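You operate a simulated robot arm through the tools that you are given. There is no shell and no other tool.

You run a simulated two-armed robot. Do the job below in one go: nothing can be reset, and whatever is moved stays where it is left.

JOB
Unplug the inkjet and pour about 60 ml of ink into its tank.
Fine: switch off, then unplug, before the tank lid opens; use the blue refill bottle and put it back; shut the lid; the display keeps its last reading when off. Set down upright: blue refill bottle. Where these are worked on the way, their far stop is far enough and under half their travel is too little: tank lid.

Only the result counts: the job must be done as asked and must still hold three seconds after the hand-in. Knocking over, shifting, dropping, spilling or breaking anything else fails it. Lids that push on must go on centred and level and be pressed home; caps that screw on are set level and turned clockwise until they are tight.

ROBOT AND FRAMES
Two 7-joint arms with two-finger parallel grippers on one trunk that stands fixed in place. Base frame: the origin is at the foot of the trunk, x ahead of it, y to its left, z up. Readings come in m, degrees, newtons and seconds.
The left shoulder is at [0.07, 0.156, 1.205], the right one opposite. Payload 3.91 kg a hand.
The TCP of each hand is the grasp point between the finger pads, 0.03 m short of the fingertips. In the tool frame z runs along the fingers and y along their closing line. The gripper opens to 0.11 m. The fingers are 0.02 m wide and 0.01 m thick; the gripper's body (0.048 by 0.112 m) begins 0.055 m behind the TCP.
Orientation is told as [roll, pitch, yaw] about the base's x, y, z axes, in that order, counted from this pose: with the fingers straight down and closing along the base's y, the tool's x points along the base's -x, its y along +y and its z along -z.

CONTROLS
- The arms move only by the tool move_arm. It takes "left_increments", "right_increments" or both (then of equal length, played together; a hand with none holds still); each is a list of rows, each a list of 3 entries, a list of its own where there are three numbers: the shift along the base's x, y, z in units of 50 mm (1.0 is 50 mm), then the turn, a rotation vector about the base's x, y, z in units of 5 degrees (1.0 is 5 degrees), then the opening, from 0 (shut) to 1 (fully open). In form: [[[tx, ty, tz], [wx, wy, wz], claw], ...]. A call has 1 to 20 rows; each row shifts and turns the commanded pose from where the row before left it. A call with a number of a shift or a turn outside -1 to 1 is refused whole. Rows are played at 5 a second. More than 0.05 m and 8.6 degrees between two rows, or a gripper value outside its range, and nothing of the call is played. Where a pose cannot be reached the arm comes as near as it can. A force on the tool above 90 N (or 10 N above the force at the start of the call, whichever is more), or a blocked arm, ends the call early, and 0.2 s more pass. The fingers move at their own pace (about 0.108 m/s each) and stop on an object; they squeeze with about 30 N. The grip force told is the motor's: it shows also when the fingers shut on nothing. Time passes only in rows, and 0.2 s behind the last, so rows that do not move let the fingers close. The reply holds the time, the measured pose of the TCP, the force on the tool along the base axes, the opening and the grip force, in the units named above and with some noise, with the torque about the TCP (base axes, N m) and any sound that the robot's microphone picked up.
- Cameras (640 x 400 px; columns grow to the right, rows downward): "scene" is now at [0.1295, -0.0502, 1.4473]; the picture's right is [-0.54, -0.84, 0.00], its down [-0.36, 0.23, -0.90] and it looks along [0.76, -0.48, -0.43] (base axes); focal length 318 px, centre (320, 200). "left" rides on the left gripper at [0.072, -0.017, -0.103] in its tool frame; the picture's right is [0.23, 0.97, 0.00], its down [-0.76, 0.18, -0.62] and it looks along [-0.61, 0.14, 0.78] (tool axes); focal length 222 px, centre (320, 200). "right" rides on the right gripper at [0.072, 0.017, -0.103] in its tool frame; the picture's right is [-0.23, 0.97, 0.00], its down [-0.76, -0.18, -0.62] and it looks along [-0.61, -0.14, 0.78] (tool axes); focal length 222 px, centre (320, 200). There is no depth. A picture from a camera that has moved, and an enlarged one, comes with that camera's place and axes in the base frame and with its lens.
- get_image(camera): a new picture of that camera. The clock stands still meanwhile.
- slide_trunk(by): slides the trunk up (or, below 0, down) by that many m; the arms and the scene camera ride with it, the base frame stays. It gives what a move gives, with no picture.
- turn_head(pan, tilt): turns the head with the scene camera to pan (to the left, within 86 degrees either way) and tilt (down, from -29 to 69), counted from straight ahead of the robot. It gives what a move gives.
- close_up(camera, box): a new picture of the part [left, top, right, bottom] of that camera's present view, enlarged. The clock stands still meanwhile.
- close_job(): hands the job in; it is judged then, once.

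Places have to be worked out from the pictures, the camera data and where the tool is seen. Open the grippers and draw the arms clear of the work before you hand the job in, unless the task says otherwise.

The tools are called after "Call:" as name(argument=value, ...) on one line, values as JSON. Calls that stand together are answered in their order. move_arm: Moves the arms, as the interface text tells. Its arguments: {"type":"object","properties":{"left_increments":{"type":"array","items":{"type":"array"}},"right_increments":{"type":"array","items":{"type":"array"}}},"required":[]} The other tools are called the same way: slide_trunk (by) slides the trunk up or down; turn_head (pan, tilt) turns the head that bears the scene camera; get_image (camera) takes a picture; close_up (camera, box) takes an enlarged picture of a part of a camera's view; close_job () hands the job in.

At the start:

```text
t: 0.0
left_tcp_pos: [0.8128, -0.104, 1.2219]
left_orientation: [0.0, -0.1, 0.1]
left_wrist_force: [0.2, 0.6, 0.4]
left_ft_torque: [0.0, -0.01, 0.05]
left_grip_width: 0.1102
left_grip_force: 0.0
right_tcp_pos: [0.4039, -0.5657, 1.2343]
right_orientation: [0.0, 0.0, -0.1]
right_wrist_force: [1.1, -0.1, 0.8]
right_ft_torque: [-0.02, -0.02, 0.02]
right_grip_width: 0.11
right_grip_force: 0.0
trunk travel left (down, up): [-0.65, 0.29]
head pan, tilt: [-32.4, 25.2]
```

scene: 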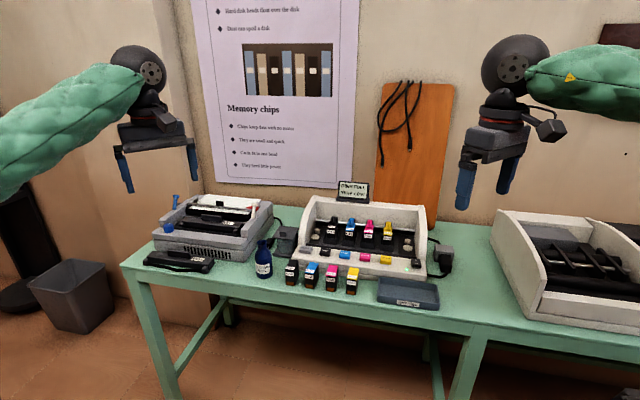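
right: 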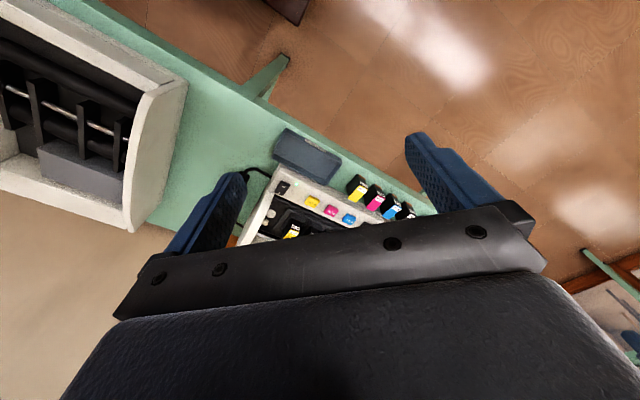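
left: 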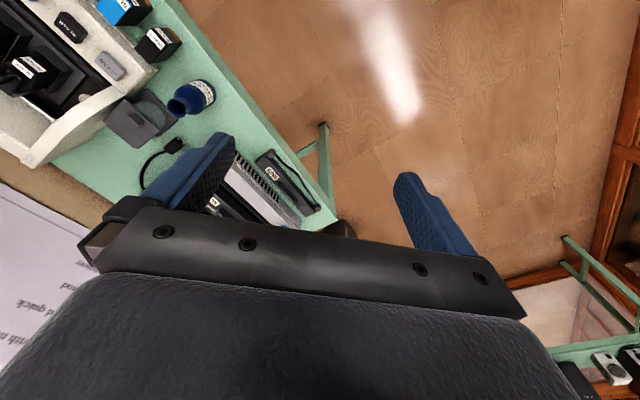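

I'll begin by looking closely at the bench to identify the inkjet, its switch, plug, tank lid and the bottle.

Call:
close_up(camera="scene", box=[260, 170, 460, 310])

Call:
close_up(camera="scene", box=[130, 180, 310, 300])

Call:
close_up(camera="scene", box=[420, 180, 640, 340])

```text
2.86 times, centred on (360, 240) of scene
camera zoom: at [0.1295, -0.0502, 1.4473], right [-0.54, -0.84, 0.0], down [-0.36, 0.23, -0.9], along [0.76, -0.48, -0.43], focal length 908 px, centre (206, 86)
```

zoom: 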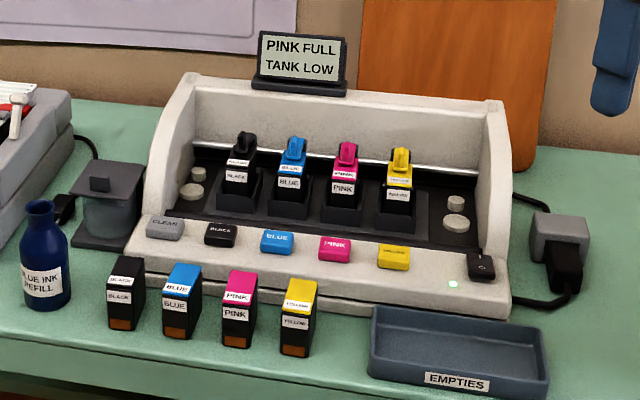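

```text
3.33 times, centred on (220, 240) of scene
camera zoom: at [0.1295, -0.0502, 1.4473], right [-0.54, -0.84, 0.0], down [-0.36, 0.23, -0.9], along [0.76, -0.48, -0.43], focal length 1060 px, centre (653, 67)
```

zoom: 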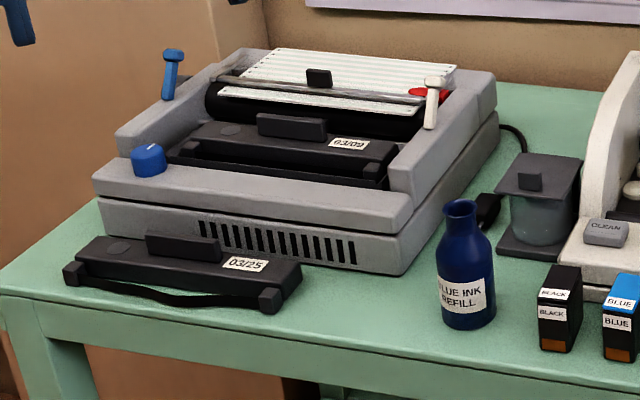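

```text
2.50 times, centred on (530, 260) of scene
camera zoom: at [0.1295, -0.0502, 1.4473], right [-0.54, -0.84, 0.0], down [-0.36, 0.23, -0.9], along [0.76, -0.48, -0.43], focal length 795 px, centre (-205, 50)
```

zoom: 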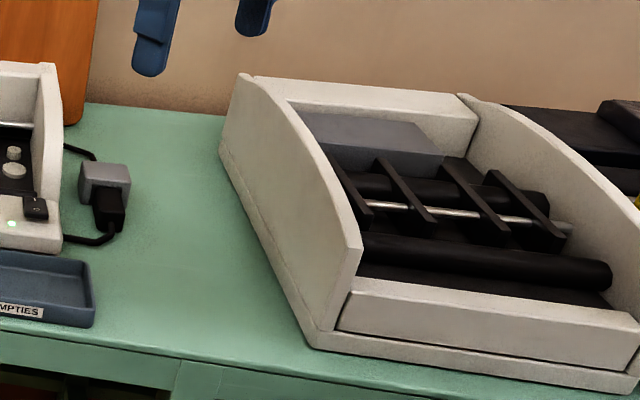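

The table top seems to be at about z=0.80, with the bottle near (0.91,-0.335). I take tighter pictures of the tank, switch, plug and bottle.

Call:
close_up(camera="scene", box=[250, 210, 314, 250])

Call:
close_up(camera="scene", box=[390, 220, 470, 280])

Call:
close_up(camera="scene", box=[240, 230, 304, 285])

Call:
close_up(camera="left", box=[60, 50, 260, 200])

Call:
close_up(camera="right", box=[200, 110, 440, 260])

```text
10.00 times, centred on (282, 230) of scene
camera zoom: at [0.1295, -0.0502, 1.4473], right [-0.54, -0.84, 0.0], down [-0.36, 0.23, -0.9], along [0.76, -0.48, -0.43], focal length 3179 px, centre (700, -100)
```

zoom: 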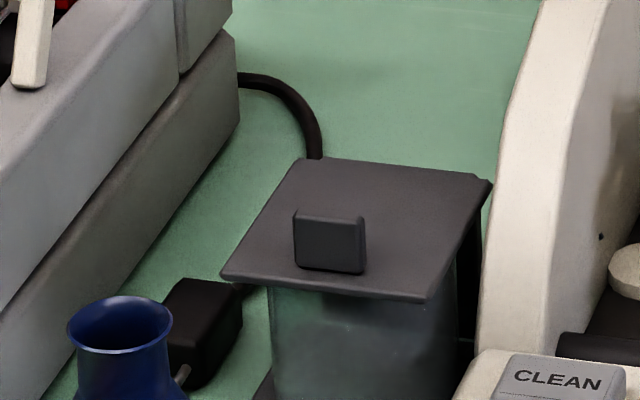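

```text
6.67 times, centred on (430, 250) of scene
camera zoom: at [0.1295, -0.0502, 1.4473], right [-0.54, -0.84, 0.0], down [-0.36, 0.23, -0.9], along [0.76, -0.48, -0.43], focal length 2119 px, centre (-413, -133)
```

zoom: 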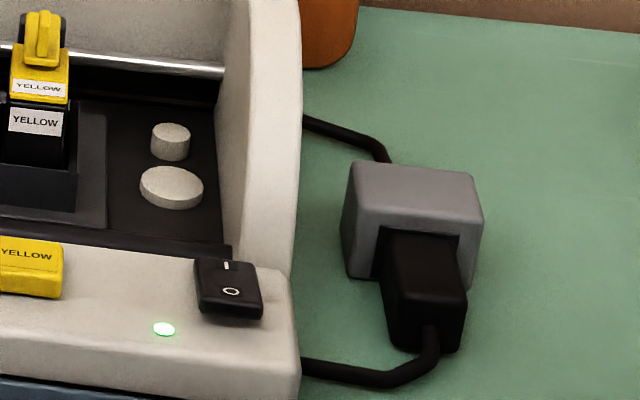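

```text
7.27 times, centred on (272, 258) of scene
camera zoom: at [0.1295, -0.0502, 1.4473], right [-0.54, -0.84, 0.0], down [-0.36, 0.23, -0.9], along [0.76, -0.48, -0.43], focal length 2312 px, centre (669, -218)
```

zoom: 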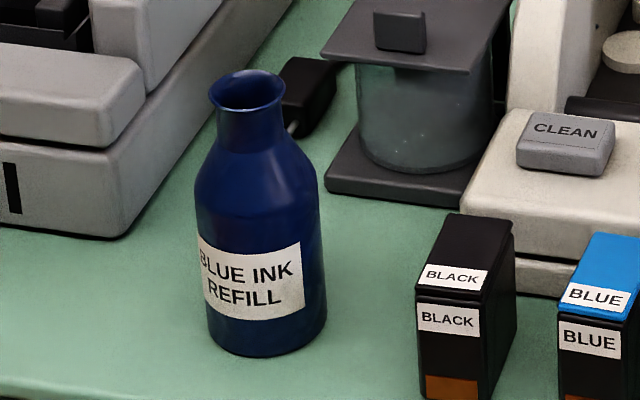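

```text
2.67 times, centred on (160, 125) of left
camera zoom: at [0.7402, -0.1232, 1.3237], right [-0.23, 0.97, 0.0], down [0.76, 0.18, 0.62], along [0.61, 0.14, -0.78], focal length 592 px, centre (747, 400)
```

zoom: 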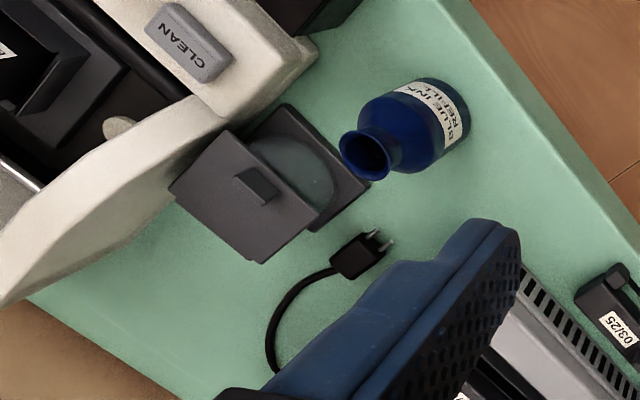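

```text
2.67 times, centred on (320, 185) of right
camera zoom: at [0.331, -0.5494, 1.3376], right [0.23, 0.97, 0.0], down [0.76, -0.18, 0.62], along [0.61, -0.14, -0.78], focal length 592 px, centre (320, 240)
```

zoom: 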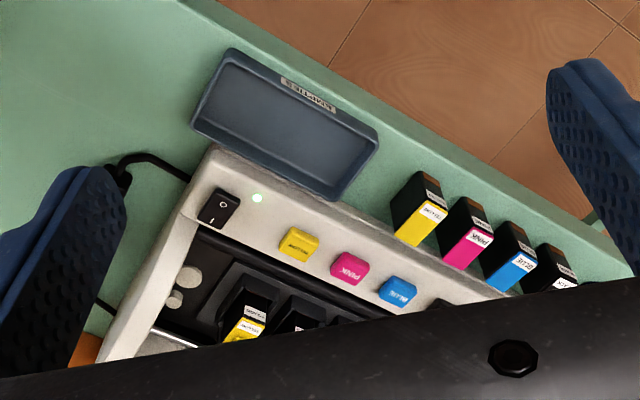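

The printer's switch sits at its front right, the mains plug sticks out of the grey block's front, and the tank with a square lid and tab is on the left. I slide the trunk up for a second viewpoint to triangulate.

Call:
slide_trunk(by=0.25)

```text
t: 2.6
left_tcp_pos: [0.8135, -0.1046, 1.4712]
left_orientation: [0.0, -0.1, 0.0]
left_wrist_force: [0.4, -0.2, -0.4]
left_ft_torque: [0.0, -0.01, 0.03]
left_grip_width: 0.11
left_grip_force: 0.1
right_tcp_pos: [0.4047, -0.5673, 1.4839]
right_orientation: [-0.1, 0.1, 0.0]
right_wrist_force: [0.3, -0.6, -0.4]
right_ft_torque: [0.02, -0.03, -0.03]
right_grip_width: 0.1099
right_grip_force: 0.1
trunk travel left (down, up): [-0.9, 0.04]
head pan, tilt: [-32.4, 25.2]
```

The trunk rose by about 0.25 m. I tilt the head down so the same items are in view.

Call:
turn_head(pan=-32.4, tilt=40)

Call:
get_image(camera="scene")

```text
t: 3.4
left_tcp_pos: [0.8128, -0.1045, 1.4716]
left_orientation: [0.0, 0.0, 0.1]
left_wrist_force: [0.3, 0.5, 0.6]
left_ft_torque: [-0.02, 0.04, -0.01]
left_grip_width: 0.1101
left_grip_force: 0.0
right_tcp_pos: [0.4046, -0.5664, 1.4838]
right_orientation: [0.0, 0.0, 0.0]
right_wrist_force: [0.8, 0.8, 0.6]
right_ft_torque: [0.02, -0.02, -0.01]
right_grip_width: 0.1101
right_grip_force: 0.0
trunk travel left (down, up): [-0.9, 0.04]
head pan, tilt: [-32.4, 40.0]
```

```text
taken
camera scene: at [0.1237, -0.0464, 1.6744], right [-0.54, -0.84, 0.0], down [-0.54, 0.34, -0.77], along [0.65, -0.41, -0.64], focal length 318 px, centre (320, 200)
```

scene: 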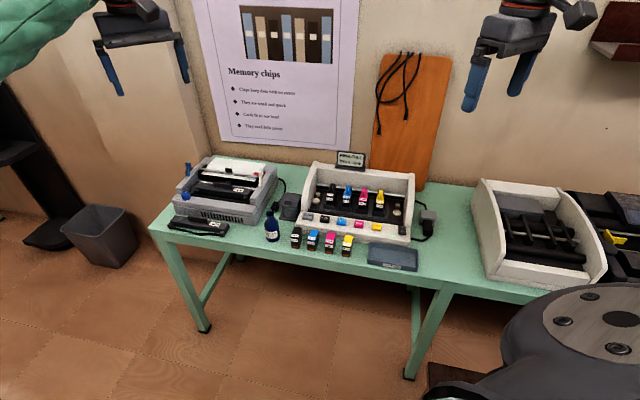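

Call:
close_up(camera="scene", box=[260, 185, 324, 225])

Call:
close_up(camera="scene", box=[380, 195, 444, 245])

Call:
close_up(camera="scene", box=[250, 200, 330, 255])

Call:
close_up(camera="scene", box=[270, 140, 450, 280])

```text
10.00 times, centred on (292, 205) of scene
camera zoom: at [0.1237, -0.0464, 1.6744], right [-0.54, -0.84, 0.0], down [-0.54, 0.34, -0.77], along [0.65, -0.41, -0.64], focal length 3179 px, centre (600, 150)
```

zoom: 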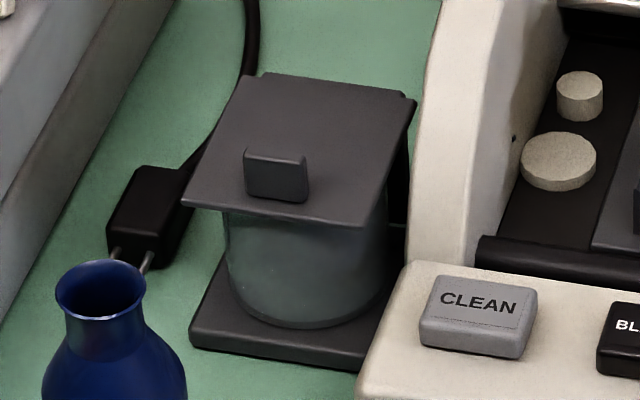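

```text
8.00 times, centred on (412, 220) of scene
camera zoom: at [0.1237, -0.0464, 1.6744], right [-0.54, -0.84, 0.0], down [-0.54, 0.34, -0.77], along [0.65, -0.41, -0.64], focal length 2543 px, centre (-416, 40)
```

zoom: 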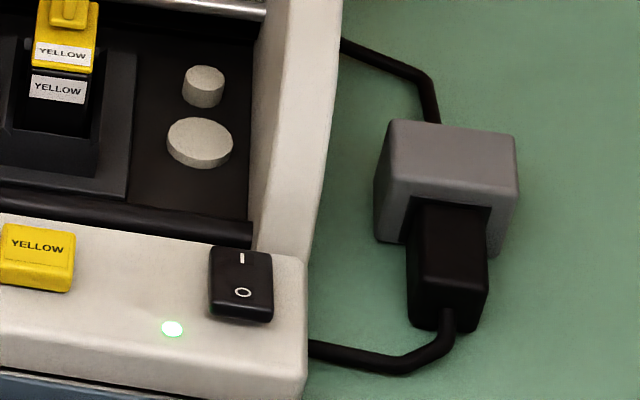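

```text
7.27 times, centred on (290, 228) of scene
camera zoom: at [0.1237, -0.0464, 1.6744], right [-0.54, -0.84, 0.0], down [-0.54, 0.34, -0.77], along [0.65, -0.41, -0.64], focal length 2312 px, centre (538, 0)
```

zoom: 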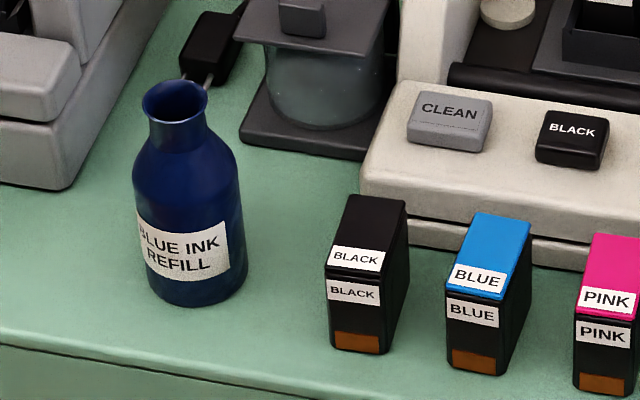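

```text
2.86 times, centred on (360, 210) of scene
camera zoom: at [0.1237, -0.0464, 1.6744], right [-0.54, -0.84, 0.0], down [-0.54, 0.34, -0.77], along [0.65, -0.41, -0.64], focal length 908 px, centre (206, 171)
```

zoom: 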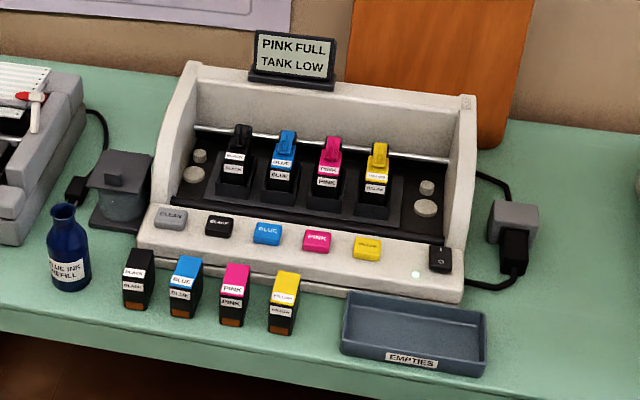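

Triangulation says the table set is turned about 45° (rows run along (-0.71,-0.71)), with the switch near (0.645,-0.725,0.86) and the tank lid centre near (0.985,-0.455,0.88). I take tighter views of the plug, switch and lid from this height.

Call:
close_up(camera="scene", box=[408, 203, 448, 243])

Call:
close_up(camera="scene", box=[398, 220, 422, 240])

Call:
close_up(camera="scene", box=[276, 190, 308, 224])

Call:
get_image(camera="left")

```text
10.00 times, centred on (428, 223) of scene
camera zoom: at [0.1237, -0.0464, 1.6744], right [-0.54, -0.84, 0.0], down [-0.54, 0.34, -0.77], along [0.65, -0.41, -0.64], focal length 3179 px, centre (-760, -30)
```

zoom: 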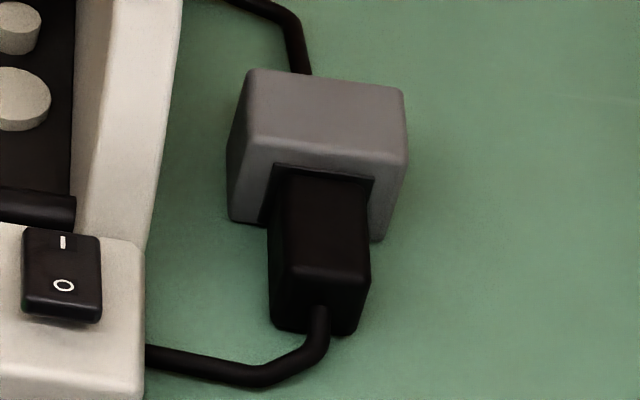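

```text
16.00 times, centred on (410, 230) of scene
camera zoom: at [0.1237, -0.0464, 1.6744], right [-0.54, -0.84, 0.0], down [-0.54, 0.34, -0.77], along [0.65, -0.41, -0.64], focal length 5086 px, centre (-1120, -280)
```

zoom: 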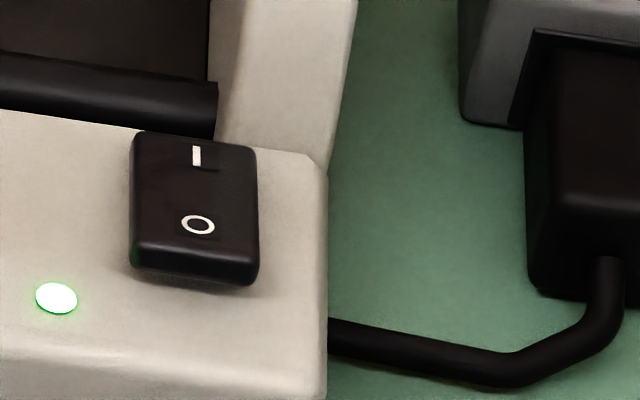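

```text
11.76 times, centred on (292, 207) of scene
camera zoom: at [0.1237, -0.0464, 1.6744], right [-0.54, -0.84, 0.0], down [-0.54, 0.34, -0.77], along [0.65, -0.41, -0.64], focal length 3740 px, centre (649, 118)
```

zoom: 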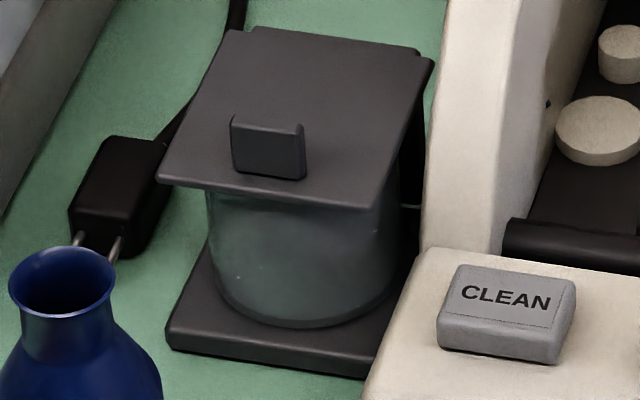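

```text
taken
camera left: at [0.7404, -0.1233, 1.5737], right [-0.23, 0.97, 0.0], down [0.76, 0.18, 0.62], along [0.61, 0.14, -0.78], focal length 222 px, centre (320, 200)
```

left: 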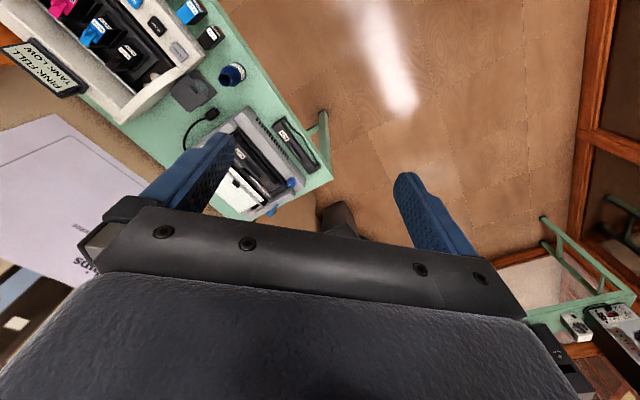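

The plug axis runs along n=(0.707,-0.707); its centre is about (0.612,-0.825,0.838), and the "O" end of the rocker is about (0.629,-0.710,0.865). I lower the trunk back and then bring the right hand over the switch.

Call:
slide_trunk(by=-0.25)

Call:
move_arm(right_increments=[[[0.498, -0.318, -0.3], [0, 0, -1], 0], [[0.498, -0.318, -0.3], [0, 0, -1], 0], [[0.498, -0.318, -0.4], [0, 0, -1], 0], [[0.498, -0.318, -0.5], [0, 0, -1], 0], [[0.498, -0.318, -0.5], [0, 0, -1], 0], [[0.498, -0.318, -0.5], [0, 0, -1], 0], [[0.498, -0.318, -0.5], [0, 0, -1], 0], [[0.498, -0.318, -0.5], [0, 0, -1], 0], [[0.498, -0.318, -0.5], [0, 0, -1], 0], [[0, 0, 0], [0, 0, 0], 0], [[0, 0, 0], [0, 0, 0], 0]])

Call:
turn_head(pan=-45, tilt=35)

Call:
get_image(camera="scene")

Call:
get_image(camera="right")

```text
t: 5.9
left_tcp_pos: [0.8129, -0.1039, 1.2218]
left_orientation: [0.1, 0.0, 0.2]
left_wrist_force: [1.0, -0.6, -0.2]
left_ft_torque: [0.01, 0.02, 0.01]
left_grip_width: 0.1101
left_grip_force: 0.1
right_tcp_pos: [0.4044, -0.5667, 1.2352]
right_orientation: [0.0, 0.0, 0.1]
right_wrist_force: [0.2, 0.2, -0.2]
right_ft_torque: [0.02, 0.04, 0.0]
right_grip_width: 0.1098
right_grip_force: 0.0
trunk travel left (down, up): [-0.65, 0.29]
head pan, tilt: [-32.4, 40.0]
```

```text
t: 8.3
left_tcp_pos: [0.8133, -0.1047, 1.2205]
left_orientation: [0.0, 0.1, 0.1]
left_wrist_force: [0.2, 0.1, -0.5]
left_ft_torque: [-0.04, -0.01, -0.01]
left_grip_width: 0.1099
left_grip_force: 0.0
right_tcp_pos: [0.628, -0.7112, 1.0346]
right_orientation: [-0.1, 0.2, -45.0]
right_wrist_force: [-0.7, 0.7, -0.1]
right_ft_torque: [0.0, 0.03, 0.02]
right_grip_width: 0.0
right_grip_force: 30.3
trunk travel left (down, up): [-0.65, 0.29]
head pan, tilt: [-32.4, 40.0]
```

```text
t: 9.1
left_tcp_pos: [0.8125, -0.1036, 1.2219]
left_orientation: [0.0, 0.0, 0.1]
left_wrist_force: [0.2, 0.9, -0.5]
left_ft_torque: [-0.02, 0.02, 0.02]
left_grip_width: 0.1102
left_grip_force: 0.1
right_tcp_pos: [0.6278, -0.7104, 1.0358]
right_orientation: [0.0, 0.0, -45.0]
right_wrist_force: [0.5, 0.7, 0.0]
right_ft_torque: [-0.03, 0.03, -0.01]
right_grip_width: 0.0001
right_grip_force: 30.0
trunk travel left (down, up): [-0.65, 0.29]
head pan, tilt: [-45.0, 35.0]
```

```text
taken
camera scene: at [0.114, -0.0629, 1.4319], right [-0.71, -0.71, 0.0], down [-0.41, 0.41, -0.82], along [0.58, -0.58, -0.57], focal length 318 px, centre (320, 200)
```

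scene: 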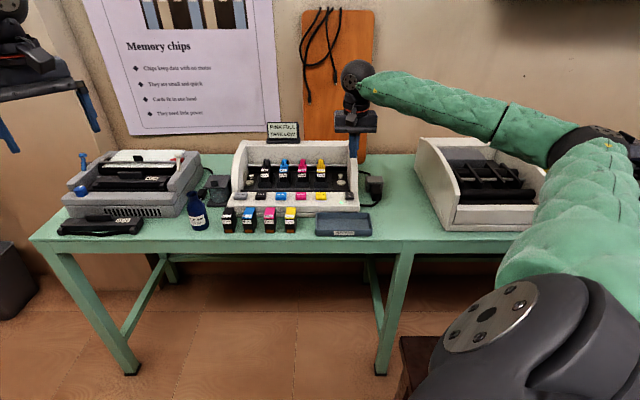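

```text
taken
camera right: at [0.5873, -0.6474, 1.1386], right [0.85, 0.53, 0.0], down [0.41, -0.66, 0.62], along [0.33, -0.53, -0.78], focal length 222 px, centre (320, 200)
```

right: 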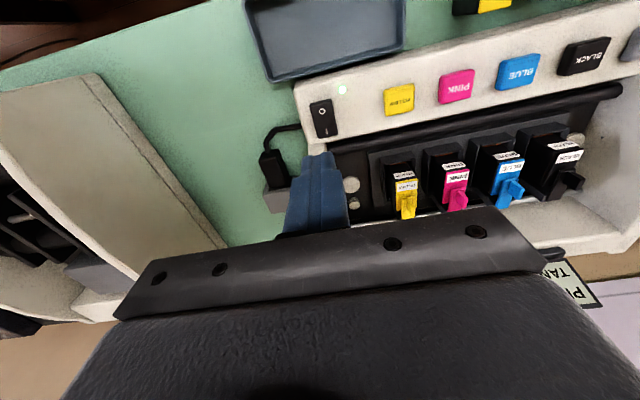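

The hand is above the switch at z=1.035, and the 45° table alignment is confirmed. I check the alignment over the rocker with close-ups.

Call:
close_up(camera="scene", box=[320, 130, 400, 220])

Call:
close_up(camera="right", box=[260, 80, 380, 200])

```text
4.44 times, centred on (360, 175) of scene
camera zoom: at [0.114, -0.0629, 1.4319], right [-0.71, -0.71, 0.0], down [-0.41, 0.41, -0.82], along [0.58, -0.58, -0.57], focal length 1413 px, centre (142, 311)
```

zoom: 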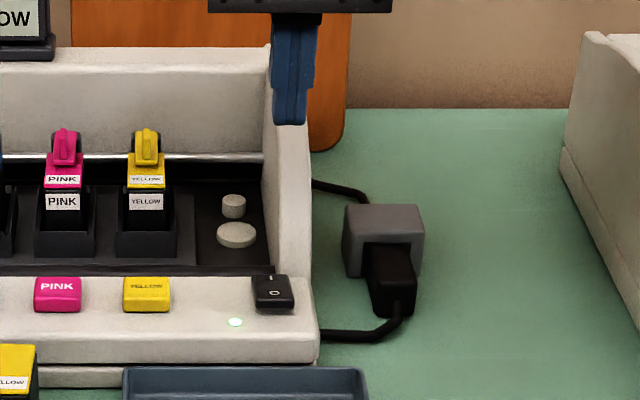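

```text
3.33 times, centred on (320, 140) of right
camera zoom: at [0.5873, -0.6474, 1.1386], right [0.85, 0.53, 0.0], down [0.41, -0.66, 0.62], along [0.33, -0.53, -0.78], focal length 740 px, centre (320, 400)
```

zoom: 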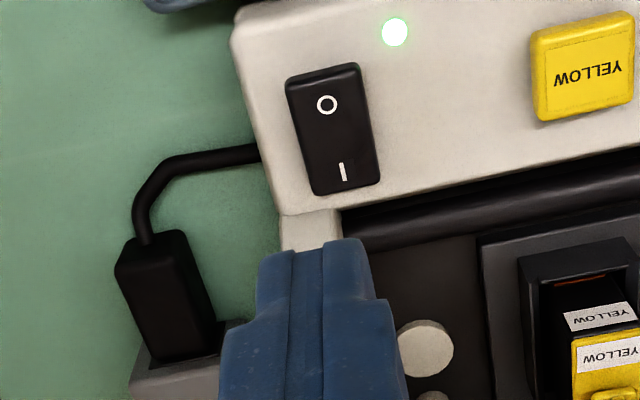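

The fingertips are centred on the rocker's "O" end (N≈0.949, E≈0.059). I descend quickly to just above and then in small steps.

Call:
move_arm(right_increments=[[[0, 0, -0.8], [0, 0, 0], 0], [[0, 0, -0.8], [0, 0, 0], 0], [[0, 0, -0.8], [0, 0, 0], 0], [[0, 0, -0.1], [0, 0, 0], 0], [[0, 0, -0.05], [0, 0, 0], 0], [[0, 0, 0], [0, 0, 0], 0]])

Call:
close_up(camera="scene", box=[320, 160, 384, 220])

```text
t: 10.5
left_tcp_pos: [0.8133, -0.1038, 1.2224]
left_orientation: [0.0, 0.0, 0.0]
left_wrist_force: [-0.6, 0.3, 0.8]
left_ft_torque: [0.0, 0.01, -0.04]
left_grip_width: 0.1102
left_grip_force: 0.1
right_tcp_pos: [0.6283, -0.7111, 0.9085]
right_orientation: [0.0, 0.0, -45.0]
right_wrist_force: [-0.6, -0.1, 0.4]
right_ft_torque: [0.0, -0.01, 0.02]
right_grip_width: 0.0
right_grip_force: 30.4
trunk travel left (down, up): [-0.65, 0.29]
head pan, tilt: [-45.0, 35.0]
```

```text
6.67 times, centred on (352, 190) of scene
camera zoom: at [0.114, -0.063, 1.4319], right [-0.71, -0.71, 0.0], down [-0.41, 0.41, -0.82], along [0.58, -0.58, -0.57], focal length 2119 px, centre (107, 267)
```

zoom: 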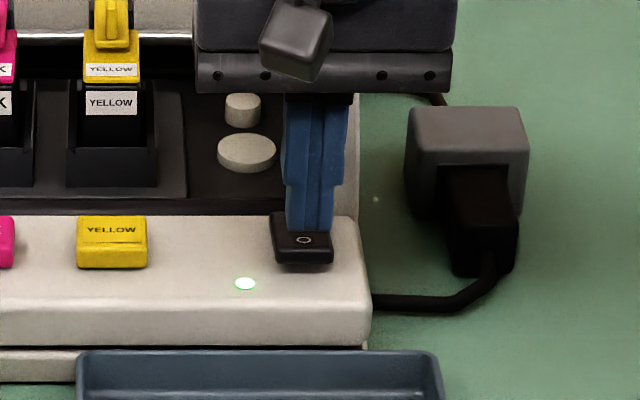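

The tips hover about 1 cm above the rocker and the LED is still green. I shift 3 mm toward the near end and press down in 2 mm steps.

Call:
move_arm(right_increments=[[[-0.04, 0.04, 0], [0, 0, 0], 0], [[0, 0, -0.04], [0, 0, 0], 0], [[0, 0, -0.04], [0, 0, 0], 0], [[0, 0, -0.04], [0, 0, 0], 0], [[0, 0, -0.04], [0, 0, 0], 0], [[0, 0, -0.04], [0, 0, 0], 0], [[0, 0, 0], [0, 0, 0], 0]])

Call:
close_up(camera="scene", box=[320, 160, 384, 220])

```text
t: 12.1
left_tcp_pos: [0.8136, -0.104, 1.2212]
left_orientation: [0.0, 0.0, 0.2]
left_wrist_force: [0.8, -0.2, 0.8]
left_ft_torque: [-0.01, 0.02, -0.02]
left_grip_width: 0.1098
left_grip_force: 0.1
right_tcp_pos: [0.6277, -0.7072, 0.8972]
right_orientation: [0.0, 0.1, -44.9]
right_wrist_force: [-0.3, -0.2, 1.1]
right_ft_torque: [0.02, -0.02, -0.01]
right_grip_width: 0.0
right_grip_force: 29.5
trunk travel left (down, up): [-0.65, 0.29]
head pan, tilt: [-45.0, 35.0]
```

```text
6.67 times, centred on (352, 190) of scene
camera zoom: at [0.1141, -0.0631, 1.4319], right [-0.71, -0.71, 0.0], down [-0.41, 0.41, -0.82], along [0.58, -0.58, -0.57], focal length 2119 px, centre (107, 267)
```

zoom: 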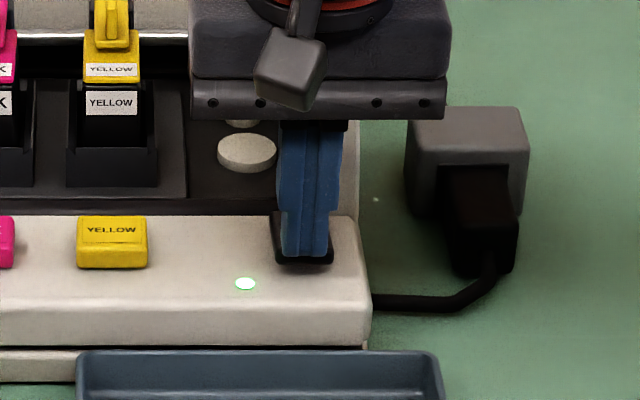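

The tips are now just touching the near end of the rocker. I keep pressing in small steps and listen for the click.

Call:
move_arm(right_increments=[[[0, 0, -0.04], [0, 0, 0], 0], [[0, 0, -0.04], [0, 0, 0], 0], [[0, 0, -0.04], [0, 0, 0], 0], [[0, 0, 0], [0, 0, 0], 0]])

Call:
close_up(camera="scene", box=[320, 160, 384, 220])

```text
t: 13.1
left_tcp_pos: [0.8131, -0.1039, 1.2219]
left_orientation: [0.0, -0.1, 0.1]
left_wrist_force: [-0.3, 0.3, 0.0]
left_ft_torque: [-0.02, -0.01, -0.03]
left_grip_width: 0.1101
left_grip_force: 0.0
right_tcp_pos: [0.6269, -0.7058, 0.8905]
right_orientation: [0.0, 0.0, -45.1]
right_wrist_force: [-1.5, -0.2, -0.1]
right_ft_torque: [-0.03, -0.02, 0.0]
right_grip_width: 0.0
right_grip_force: 30.1
trunk travel left (down, up): [-0.65, 0.29]
head pan, tilt: [-45.0, 35.0]
```

```text
6.67 times, centred on (352, 190) of scene
camera zoom: at [0.1142, -0.0631, 1.4319], right [-0.71, -0.71, 0.0], down [-0.41, 0.41, -0.82], along [0.58, -0.58, -0.57], focal length 2119 px, centre (107, 267)
```

zoom: 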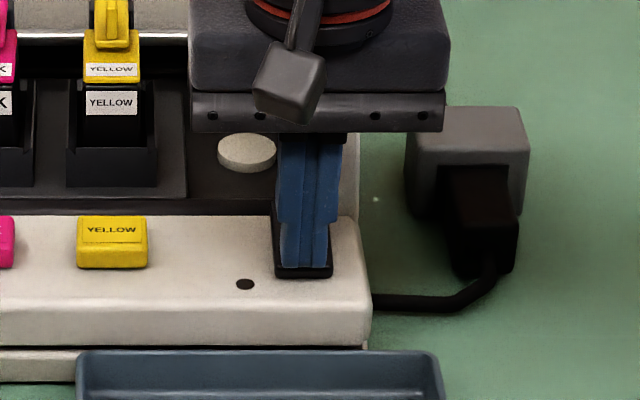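

The LED went out: the printer is off. I raise the hand straight up and open it for the plug.

Call:
move_arm(right_increments=[[[0, 0, 0.3], [0, 0, 0], 0], [[0, 0, 0.8], [0, 0, 0], 0], [[0, 0, 0.8], [0, 0, 0], 0], [[0, 0, 0], [0, 0, 0], 0]])

Call:
close_up(camera="scene", box=[320, 160, 400, 220])

Call:
close_up(camera="right", box=[200, 60, 400, 200])

```text
t: 14.1
left_tcp_pos: [0.8133, -0.1037, 1.2208]
left_orientation: [0.0, 0.1, 0.0]
left_wrist_force: [0.2, -0.8, -0.8]
left_ft_torque: [-0.01, 0.01, 0.02]
left_grip_width: 0.1098
left_grip_force: 0.0
right_tcp_pos: [0.627, -0.7081, 0.9835]
right_orientation: [0.0, 0.2, -44.9]
right_wrist_force: [-0.1, -0.6, 0.6]
right_ft_torque: [-0.01, 0.03, -0.02]
right_grip_width: 0.0
right_grip_force: 30.2
trunk travel left (down, up): [-0.65, 0.29]
head pan, tilt: [-45.0, 35.0]
```

```text
6.67 times, centred on (360, 190) of scene
camera zoom: at [0.1144, -0.0635, 1.4318], right [-0.71, -0.71, 0.0], down [-0.41, 0.41, -0.82], along [0.58, -0.58, -0.57], focal length 2119 px, centre (53, 267)
```

zoom: 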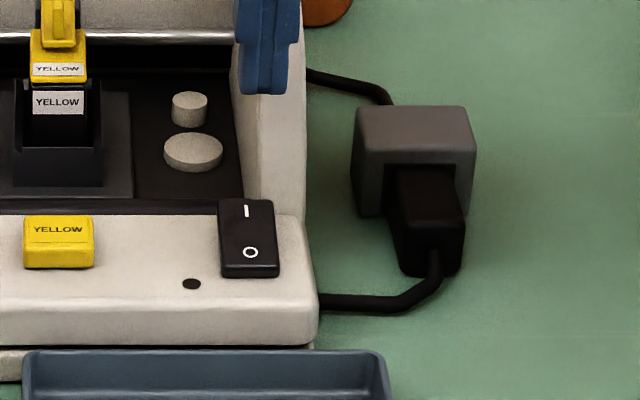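

```text
2.86 times, centred on (300, 130) of right
camera zoom: at [0.5867, -0.645, 1.0869], right [0.85, 0.53, 0.0], down [0.41, -0.66, 0.62], along [0.33, -0.53, -0.78], focal length 635 px, centre (377, 400)
```

zoom: 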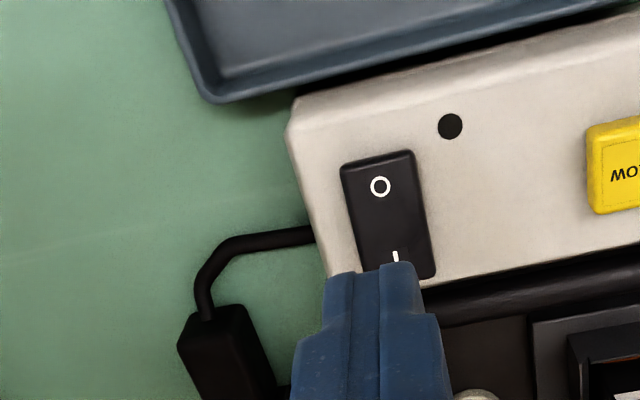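

The rocker now shows "O" pressed and the LED is dark. Next I bring the right hand over the plug, tilting it 30° so the gripper body keeps clear of the printer's side wall, opening to about 60 mm.

Call:
move_arm(right_increments=[[[-0.063, -0.375, 0.1], [-0.707, -0.707, 0], 0.55], [[-0.063, -0.375, 0.1], [-0.707, -0.707, 0], 0.55], [[-0.063, -0.375, 0.1], [-0.707, -0.707, 0], 0.55], [[-0.063, -0.375, 0.0], [-0.707, -0.707, 0], 0.55], [[-0.063, -0.375, 0.0], [-0.707, -0.707, 0], 0.55], [[-0.063, -0.375, 0.0], [-0.707, -0.707, 0], 0.55], [[0, 0, 0], [0, 0, 0], 0.55]])

Call:
close_up(camera="scene", box=[330, 130, 430, 220])

Call:
get_image(camera="right")

```text
t: 15.7
left_tcp_pos: [0.8138, -0.1034, 1.2214]
left_orientation: [0.0, 0.1, 0.1]
left_wrist_force: [-0.7, 0.4, 0.8]
left_ft_torque: [-0.01, 0.0, 0.04]
left_grip_width: 0.1101
left_grip_force: 0.0
right_tcp_pos: [0.6074, -0.8204, 0.9994]
right_orientation: [0.0, -29.9, -44.9]
right_wrist_force: [0.1, 0.1, 0.4]
right_ft_torque: [-0.02, -0.01, 0.01]
right_grip_width: 0.0601
right_grip_force: 0.0
trunk travel left (down, up): [-0.65, 0.29]
head pan, tilt: [-45.0, 35.0]
```

```text
4.44 times, centred on (380, 175) of scene
camera zoom: at [0.1145, -0.0632, 1.4318], right [-0.71, -0.71, 0.0], down [-0.41, 0.41, -0.82], along [0.58, -0.58, -0.57], focal length 1413 px, centre (53, 311)
```

zoom: 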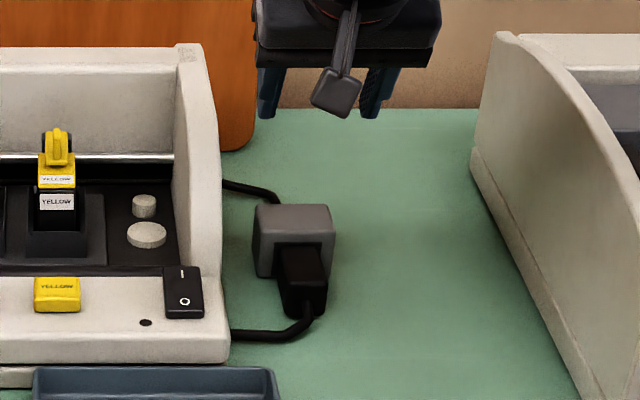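

```text
taken
camera right: at [0.5382, -0.7279, 1.0527], right [0.83, 0.55, 0.11], down [0.12, -0.37, 0.92], along [0.55, -0.75, -0.37], focal length 222 px, centre (320, 200)
```

right: 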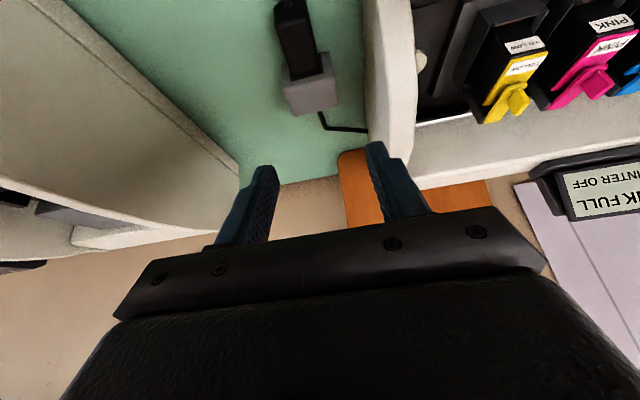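

The display now reads "PRINTER OFF" and the hand is lined up with the plug (E≈0.151). I descend so the fingers straddle the plug.

Call:
move_arm(right_increments=[[[-0.014, -0.014, -0.8], [0, 0, 0], 0.55], [[0, 0, -0.8], [0, 0, 0], 0.55], [[0, 0, -0.8], [0, 0, 0], 0.55], [[0, 0, -0.3], [0, 0, 0], 0.55], [[0, 0, -0.2], [0, 0, 0], 0.55], [[0, 0, -0.2], [0, 0, 0], 0.55], [[0, 0, 0], [0, 0, 0], 0.55]])

Call:
close_up(camera="scene", box=[340, 150, 410, 210])

Call:
get_image(camera="right")

```text
t: 17.3
left_tcp_pos: [0.8127, -0.104, 1.2222]
left_orientation: [0.0, 0.0, 0.1]
left_wrist_force: [-0.1, -0.4, -0.3]
left_ft_torque: [0.02, 0.0, 0.01]
left_grip_width: 0.1098
left_grip_force: 0.0
right_tcp_pos: [0.6068, -0.8201, 0.847]
right_orientation: [-0.1, -29.9, -45.1]
right_wrist_force: [0.2, -0.2, -0.4]
right_ft_torque: [0.0, -0.05, -0.01]
right_grip_width: 0.0605
right_grip_force: 0.1
trunk travel left (down, up): [-0.65, 0.29]
head pan, tilt: [-45.0, 35.0]
```

```text
6.67 times, centred on (375, 180) of scene
camera zoom: at [0.1139, -0.0628, 1.4319], right [-0.71, -0.71, 0.0], down [-0.41, 0.41, -0.82], along [0.58, -0.58, -0.57], focal length 2119 px, centre (-47, 333)
```

zoom: 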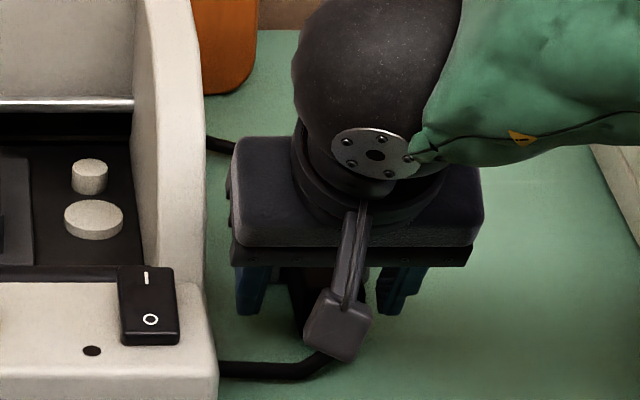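

```text
taken
camera right: at [0.5371, -0.7274, 0.9], right [0.83, 0.55, 0.11], down [0.12, -0.37, 0.92], along [0.55, -0.75, -0.37], focal length 222 px, centre (320, 200)
```

right: 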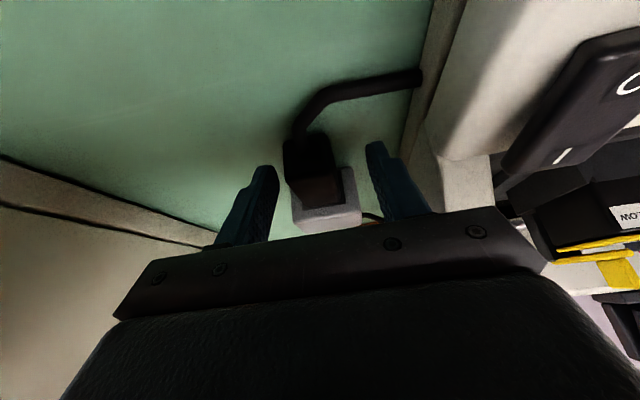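

The plug lies between the open fingers. I lower 4 mm more and close on it.

Call:
move_arm(right_increments=[[[0, 0, -0.08], [0, 0, 0], 0.55], [[0, 0, 0], [0, 0, 0], 0], [[0, 0, 0], [0, 0, 0], 0], [[0, 0, 0], [0, 0, 0], 0]])

Call:
get_image(camera="right")

```text
t: 18.3
left_tcp_pos: [0.8085, -0.1068, 1.2246]
left_orientation: [0.2, -0.1, 0.0]
left_wrist_force: [-0.4, 0.5, 0.0]
left_ft_torque: [0.04, -0.02, 0.01]
left_grip_width: 0.11
left_grip_force: 0.0
right_tcp_pos: [0.6023, -0.8246, 0.8414]
right_orientation: [-0.2, -30.0, -45.0]
right_wrist_force: [-57.0, -50.6, 8.9]
right_ft_torque: [-0.57, 1.51, -0.64]
right_grip_width: 0.0321
right_grip_force: 45.1
trunk travel left (down, up): [-0.65, 0.29]
head pan, tilt: [-45.0, 35.0]
```

```text
taken
camera right: at [0.5329, -0.7322, 0.8956], right [0.83, 0.55, 0.11], down [0.12, -0.37, 0.92], along [0.54, -0.75, -0.37], focal length 222 px, centre (320, 200)
```

right: 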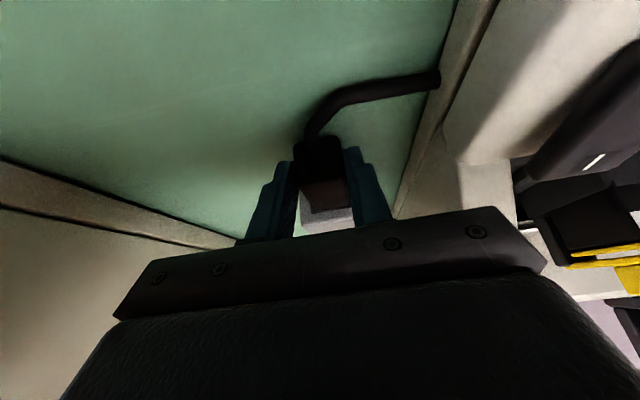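

The fingers hold the plug (32 mm), but there is a side force of about 76 N because the plug sits 6 mm further along +e than I commanded. I relieve that by shifting the commanded pose.

Call:
move_arm(right_increments=[[[-0.045, -0.045, 0], [0, 0, 0], 0], [[-0.045, -0.045, 0], [0, 0, 0], 0], [[0, 0, 0], [0, 0, 0], 0]])

```text
t: 19.1
left_tcp_pos: [0.8105, -0.1056, 1.223]
left_orientation: [0.2, -0.2, 0.0]
left_wrist_force: [-0.4, -0.5, 0.2]
left_ft_torque: [-0.01, 0.02, -0.01]
left_grip_width: 0.1099
left_grip_force: 0.1
right_tcp_pos: [0.602, -0.8261, 0.8423]
right_orientation: [0.1, -29.9, -45.2]
right_wrist_force: [-30.7, -30.8, 5.2]
right_ft_torque: [-0.71, 0.9, -0.32]
right_grip_width: 0.032
right_grip_force: 45.0
trunk travel left (down, up): [-0.65, 0.29]
head pan, tilt: [-45.0, 35.0]
```

The side force is down to 43 N; I shift about 8 mm further along +e to null it.

Call:
move_arm(right_increments=[[[-0.04, -0.04, 0], [0, 0, 0], 0], [[-0.04, -0.04, 0], [0, 0, 0], 0], [[-0.03, -0.03, 0], [0, 0, 0], 0], [[0, 0, 0], [0, 0, 0], 0]])

```text
t: 20.1
left_tcp_pos: [0.8165, -0.1015, 1.2194]
left_orientation: [-0.2, 0.1, -0.1]
left_wrist_force: [0.8, 0.3, -0.3]
left_ft_torque: [0.01, 0.0, 0.01]
left_grip_width: 0.1103
left_grip_force: 0.0
right_tcp_pos: [0.601, -0.8256, 0.8434]
right_orientation: [0.5, -29.9, -44.8]
right_wrist_force: [48.5, 42.0, -4.0]
right_ft_torque: [0.06, -1.28, 0.33]
right_grip_width: 0.0319
right_grip_force: 44.7
trunk travel left (down, up): [-0.65, 0.29]
head pan, tilt: [-45.0, 35.0]
```

Now it overshoots by 64 N the other way, so I come back about 4.5 mm.

Call:
move_arm(right_increments=[[[0.033, 0.03, 0], [0, 0, 0], 0], [[0.033, 0.03, 0], [0, 0, 0], 0], [[0, 0, 0], [0, 0, 0], 0], [[0, 0, 0], [0, 0, 0], 0]])

```text
t: 21.1
left_tcp_pos: [0.8153, -0.1013, 1.2189]
left_orientation: [-0.1, 0.2, 0.0]
left_wrist_force: [0.9, 0.0, 0.9]
left_ft_torque: [0.01, 0.0, -0.01]
left_grip_width: 0.1101
left_grip_force: 0.0
right_tcp_pos: [0.6017, -0.8254, 0.8429]
right_orientation: [-0.1, -29.8, -44.8]
right_wrist_force: [40.4, 44.4, 3.1]
right_ft_torque: [1.6, -0.72, 0.4]
right_grip_width: 0.0318
right_grip_force: 45.0
trunk travel left (down, up): [-0.65, 0.29]
head pan, tilt: [-45.0, 35.0]
```

The force stayed about the same, so there is some lag in the controller. I hold still for a second to see where it settles.

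Call:
move_arm(right_increments=[[[0, 0, 0], [0, 0, 0], 0], [[0, 0, 0], [0, 0, 0], 0], [[0, 0, 0], [0, 0, 0], 0], [[0, 0, 0], [0, 0, 0], 0], [[0, 0, 0], [0, 0, 0], 0]])

```text
t: 22.3
left_tcp_pos: [0.8156, -0.1008, 1.2178]
left_orientation: [-0.1, 0.3, -0.1]
left_wrist_force: [-0.4, 0.2, -0.1]
left_ft_torque: [-0.02, 0.01, -0.02]
left_grip_width: 0.1102
left_grip_force: 0.0
right_tcp_pos: [0.6012, -0.8252, 0.8426]
right_orientation: [-0.1, -30.0, -44.9]
right_wrist_force: [40.9, 43.2, 5.0]
right_ft_torque: [0.92, -0.98, 0.5]
right_grip_width: 0.0318
right_grip_force: 45.2
trunk travel left (down, up): [-0.65, 0.29]
head pan, tilt: [-45.0, 35.0]
```

It holds at 59 N along -e. I ease the command back another 3 mm.

Call:
move_arm(right_increments=[[[0.022, 0.022, 0], [0, 0, 0], 0], [[0.022, 0.022, 0], [0, 0, 0], 0], [[0, 0, 0], [0, 0, 0], 0]])

```text
t: 23.1
left_tcp_pos: [0.8136, -0.1032, 1.2208]
left_orientation: [-0.1, 0.1, 0.0]
left_wrist_force: [-0.6, 1.0, -1.0]
left_ft_torque: [-0.02, -0.03, 0.0]
left_grip_width: 0.1101
left_grip_force: 0.0
right_tcp_pos: [0.6024, -0.8262, 0.8429]
right_orientation: [-0.2, -29.9, -44.8]
right_wrist_force: [17.8, 24.7, 7.2]
right_ft_torque: [0.37, -0.25, 0.31]
right_grip_width: 0.032
right_grip_force: 45.2
trunk travel left (down, up): [-0.65, 0.29]
head pan, tilt: [-45.0, 35.0]
```

Down to about 30 N; another 2 mm back.

Call:
move_arm(right_increments=[[[0.014, 0.016, 0], [0, 0, 0], 0], [[0.014, 0.016, 0], [0, 0, 0], 0], [[0, 0, 0], [0, 0, 0], 0]])

Call:
get_image(camera="right")

Call:
close_up(camera="scene", box=[340, 150, 410, 210])

```text
t: 23.9
left_tcp_pos: [0.8126, -0.1025, 1.2224]
left_orientation: [0.0, 0.0, -0.1]
left_wrist_force: [-0.2, -0.2, 0.1]
left_ft_torque: [0.02, 0.02, 0.01]
left_grip_width: 0.1101
left_grip_force: 0.0
right_tcp_pos: [0.6024, -0.8251, 0.8423]
right_orientation: [-0.3, -29.8, -45.0]
right_wrist_force: [-10.6, 0.4, 7.3]
right_ft_torque: [-0.21, 0.49, -0.46]
right_grip_width: 0.0319
right_grip_force: 45.2
trunk travel left (down, up): [-0.65, 0.29]
head pan, tilt: [-45.0, 35.0]
```

```text
taken
camera right: at [0.5326, -0.7322, 0.8959], right [0.83, 0.55, 0.11], down [0.12, -0.37, 0.92], along [0.54, -0.75, -0.37], focal length 222 px, centre (320, 200)
```

right: 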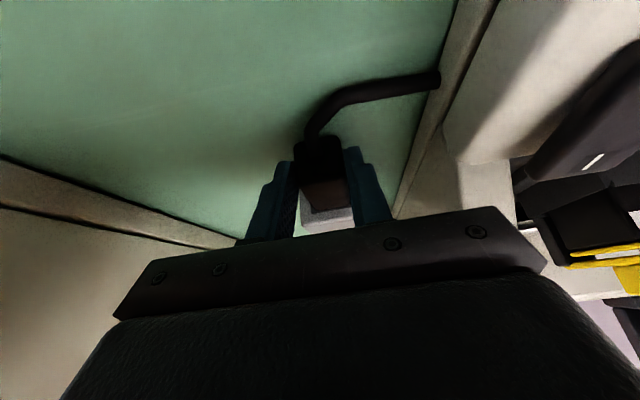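

```text
6.67 times, centred on (375, 180) of scene
camera zoom: at [0.1126, -0.0626, 1.4321], right [-0.71, -0.71, 0.0], down [-0.4, 0.41, -0.82], along [0.58, -0.58, -0.57], focal length 2119 px, centre (-47, 333)
```

zoom: 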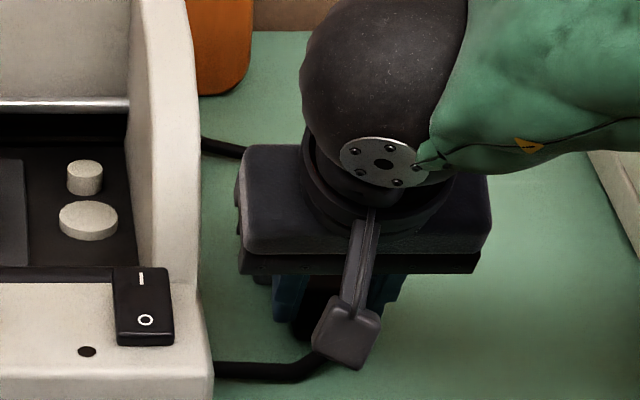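

The side force is nearly gone. Now I pull the plug straight out along -n in 5 mm steps.

Call:
move_arm(right_increments=[[[-0.0707, 0.0707, 0], [0, 0, 0], 0], [[-0.0707, 0.0707, 0], [0, 0, 0], 0], [[-0.0707, 0.0707, 0], [0, 0, 0], 0], [[0, 0, 0], [0, 0, 0], 0]])

```text
t: 24.9
left_tcp_pos: [0.8104, -0.1046, 1.2233]
left_orientation: [0.1, -0.2, 0.0]
left_wrist_force: [0.0, -0.4, -0.7]
left_ft_torque: [0.02, -0.02, 0.01]
left_grip_width: 0.1097
left_grip_force: 0.0
right_tcp_pos: [0.5918, -0.8152, 0.8417]
right_orientation: [-0.1, -30.0, -45.1]
right_wrist_force: [-24.3, -27.6, 11.7]
right_ft_torque: [-1.2, 0.74, -0.35]
right_grip_width: 0.032
right_grip_force: 45.1
trunk travel left (down, up): [-0.65, 0.29]
head pan, tilt: [-45.0, 35.0]
```

The tool moved 14.5 mm outward. I check whether the plug is coming out and the socket stays.

Call:
get_image(camera="right")

Call:
close_up(camera="scene", box=[340, 150, 410, 210])

```text
taken
camera right: at [0.5217, -0.7218, 0.8958], right [0.83, 0.55, 0.11], down [0.12, -0.37, 0.92], along [0.55, -0.75, -0.37], focal length 222 px, centre (320, 200)
```

right: 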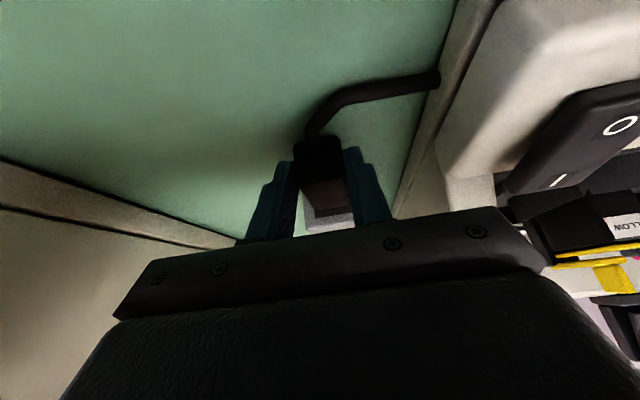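

```text
6.67 times, centred on (375, 180) of scene
camera zoom: at [0.1113, -0.0644, 1.4322], right [-0.71, -0.71, 0.0], down [-0.4, 0.41, -0.82], along [0.58, -0.58, -0.57], focal length 2119 px, centre (-47, 333)
```

zoom: 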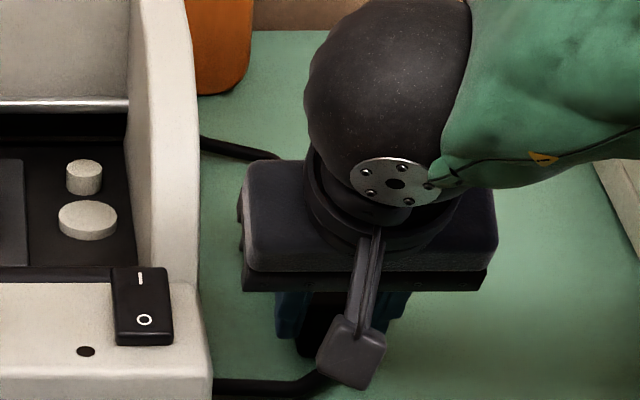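

Call:
close_up(camera="right", box=[260, 100, 400, 250])

```text
2.67 times, centred on (330, 175) of right
camera zoom: at [0.5217, -0.7218, 0.8958], right [0.83, 0.55, 0.11], down [0.12, -0.37, 0.92], along [0.55, -0.75, -0.37], focal length 592 px, centre (293, 267)
```

zoom: 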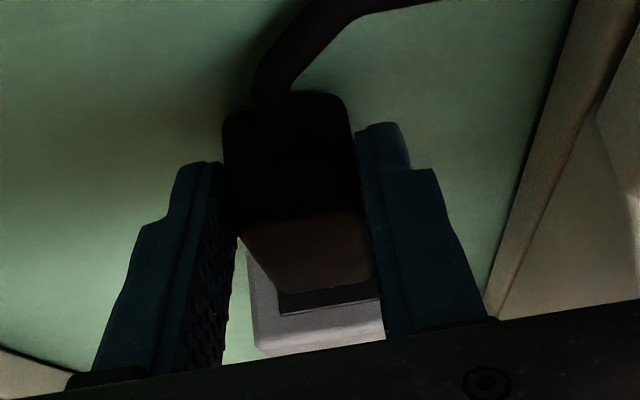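

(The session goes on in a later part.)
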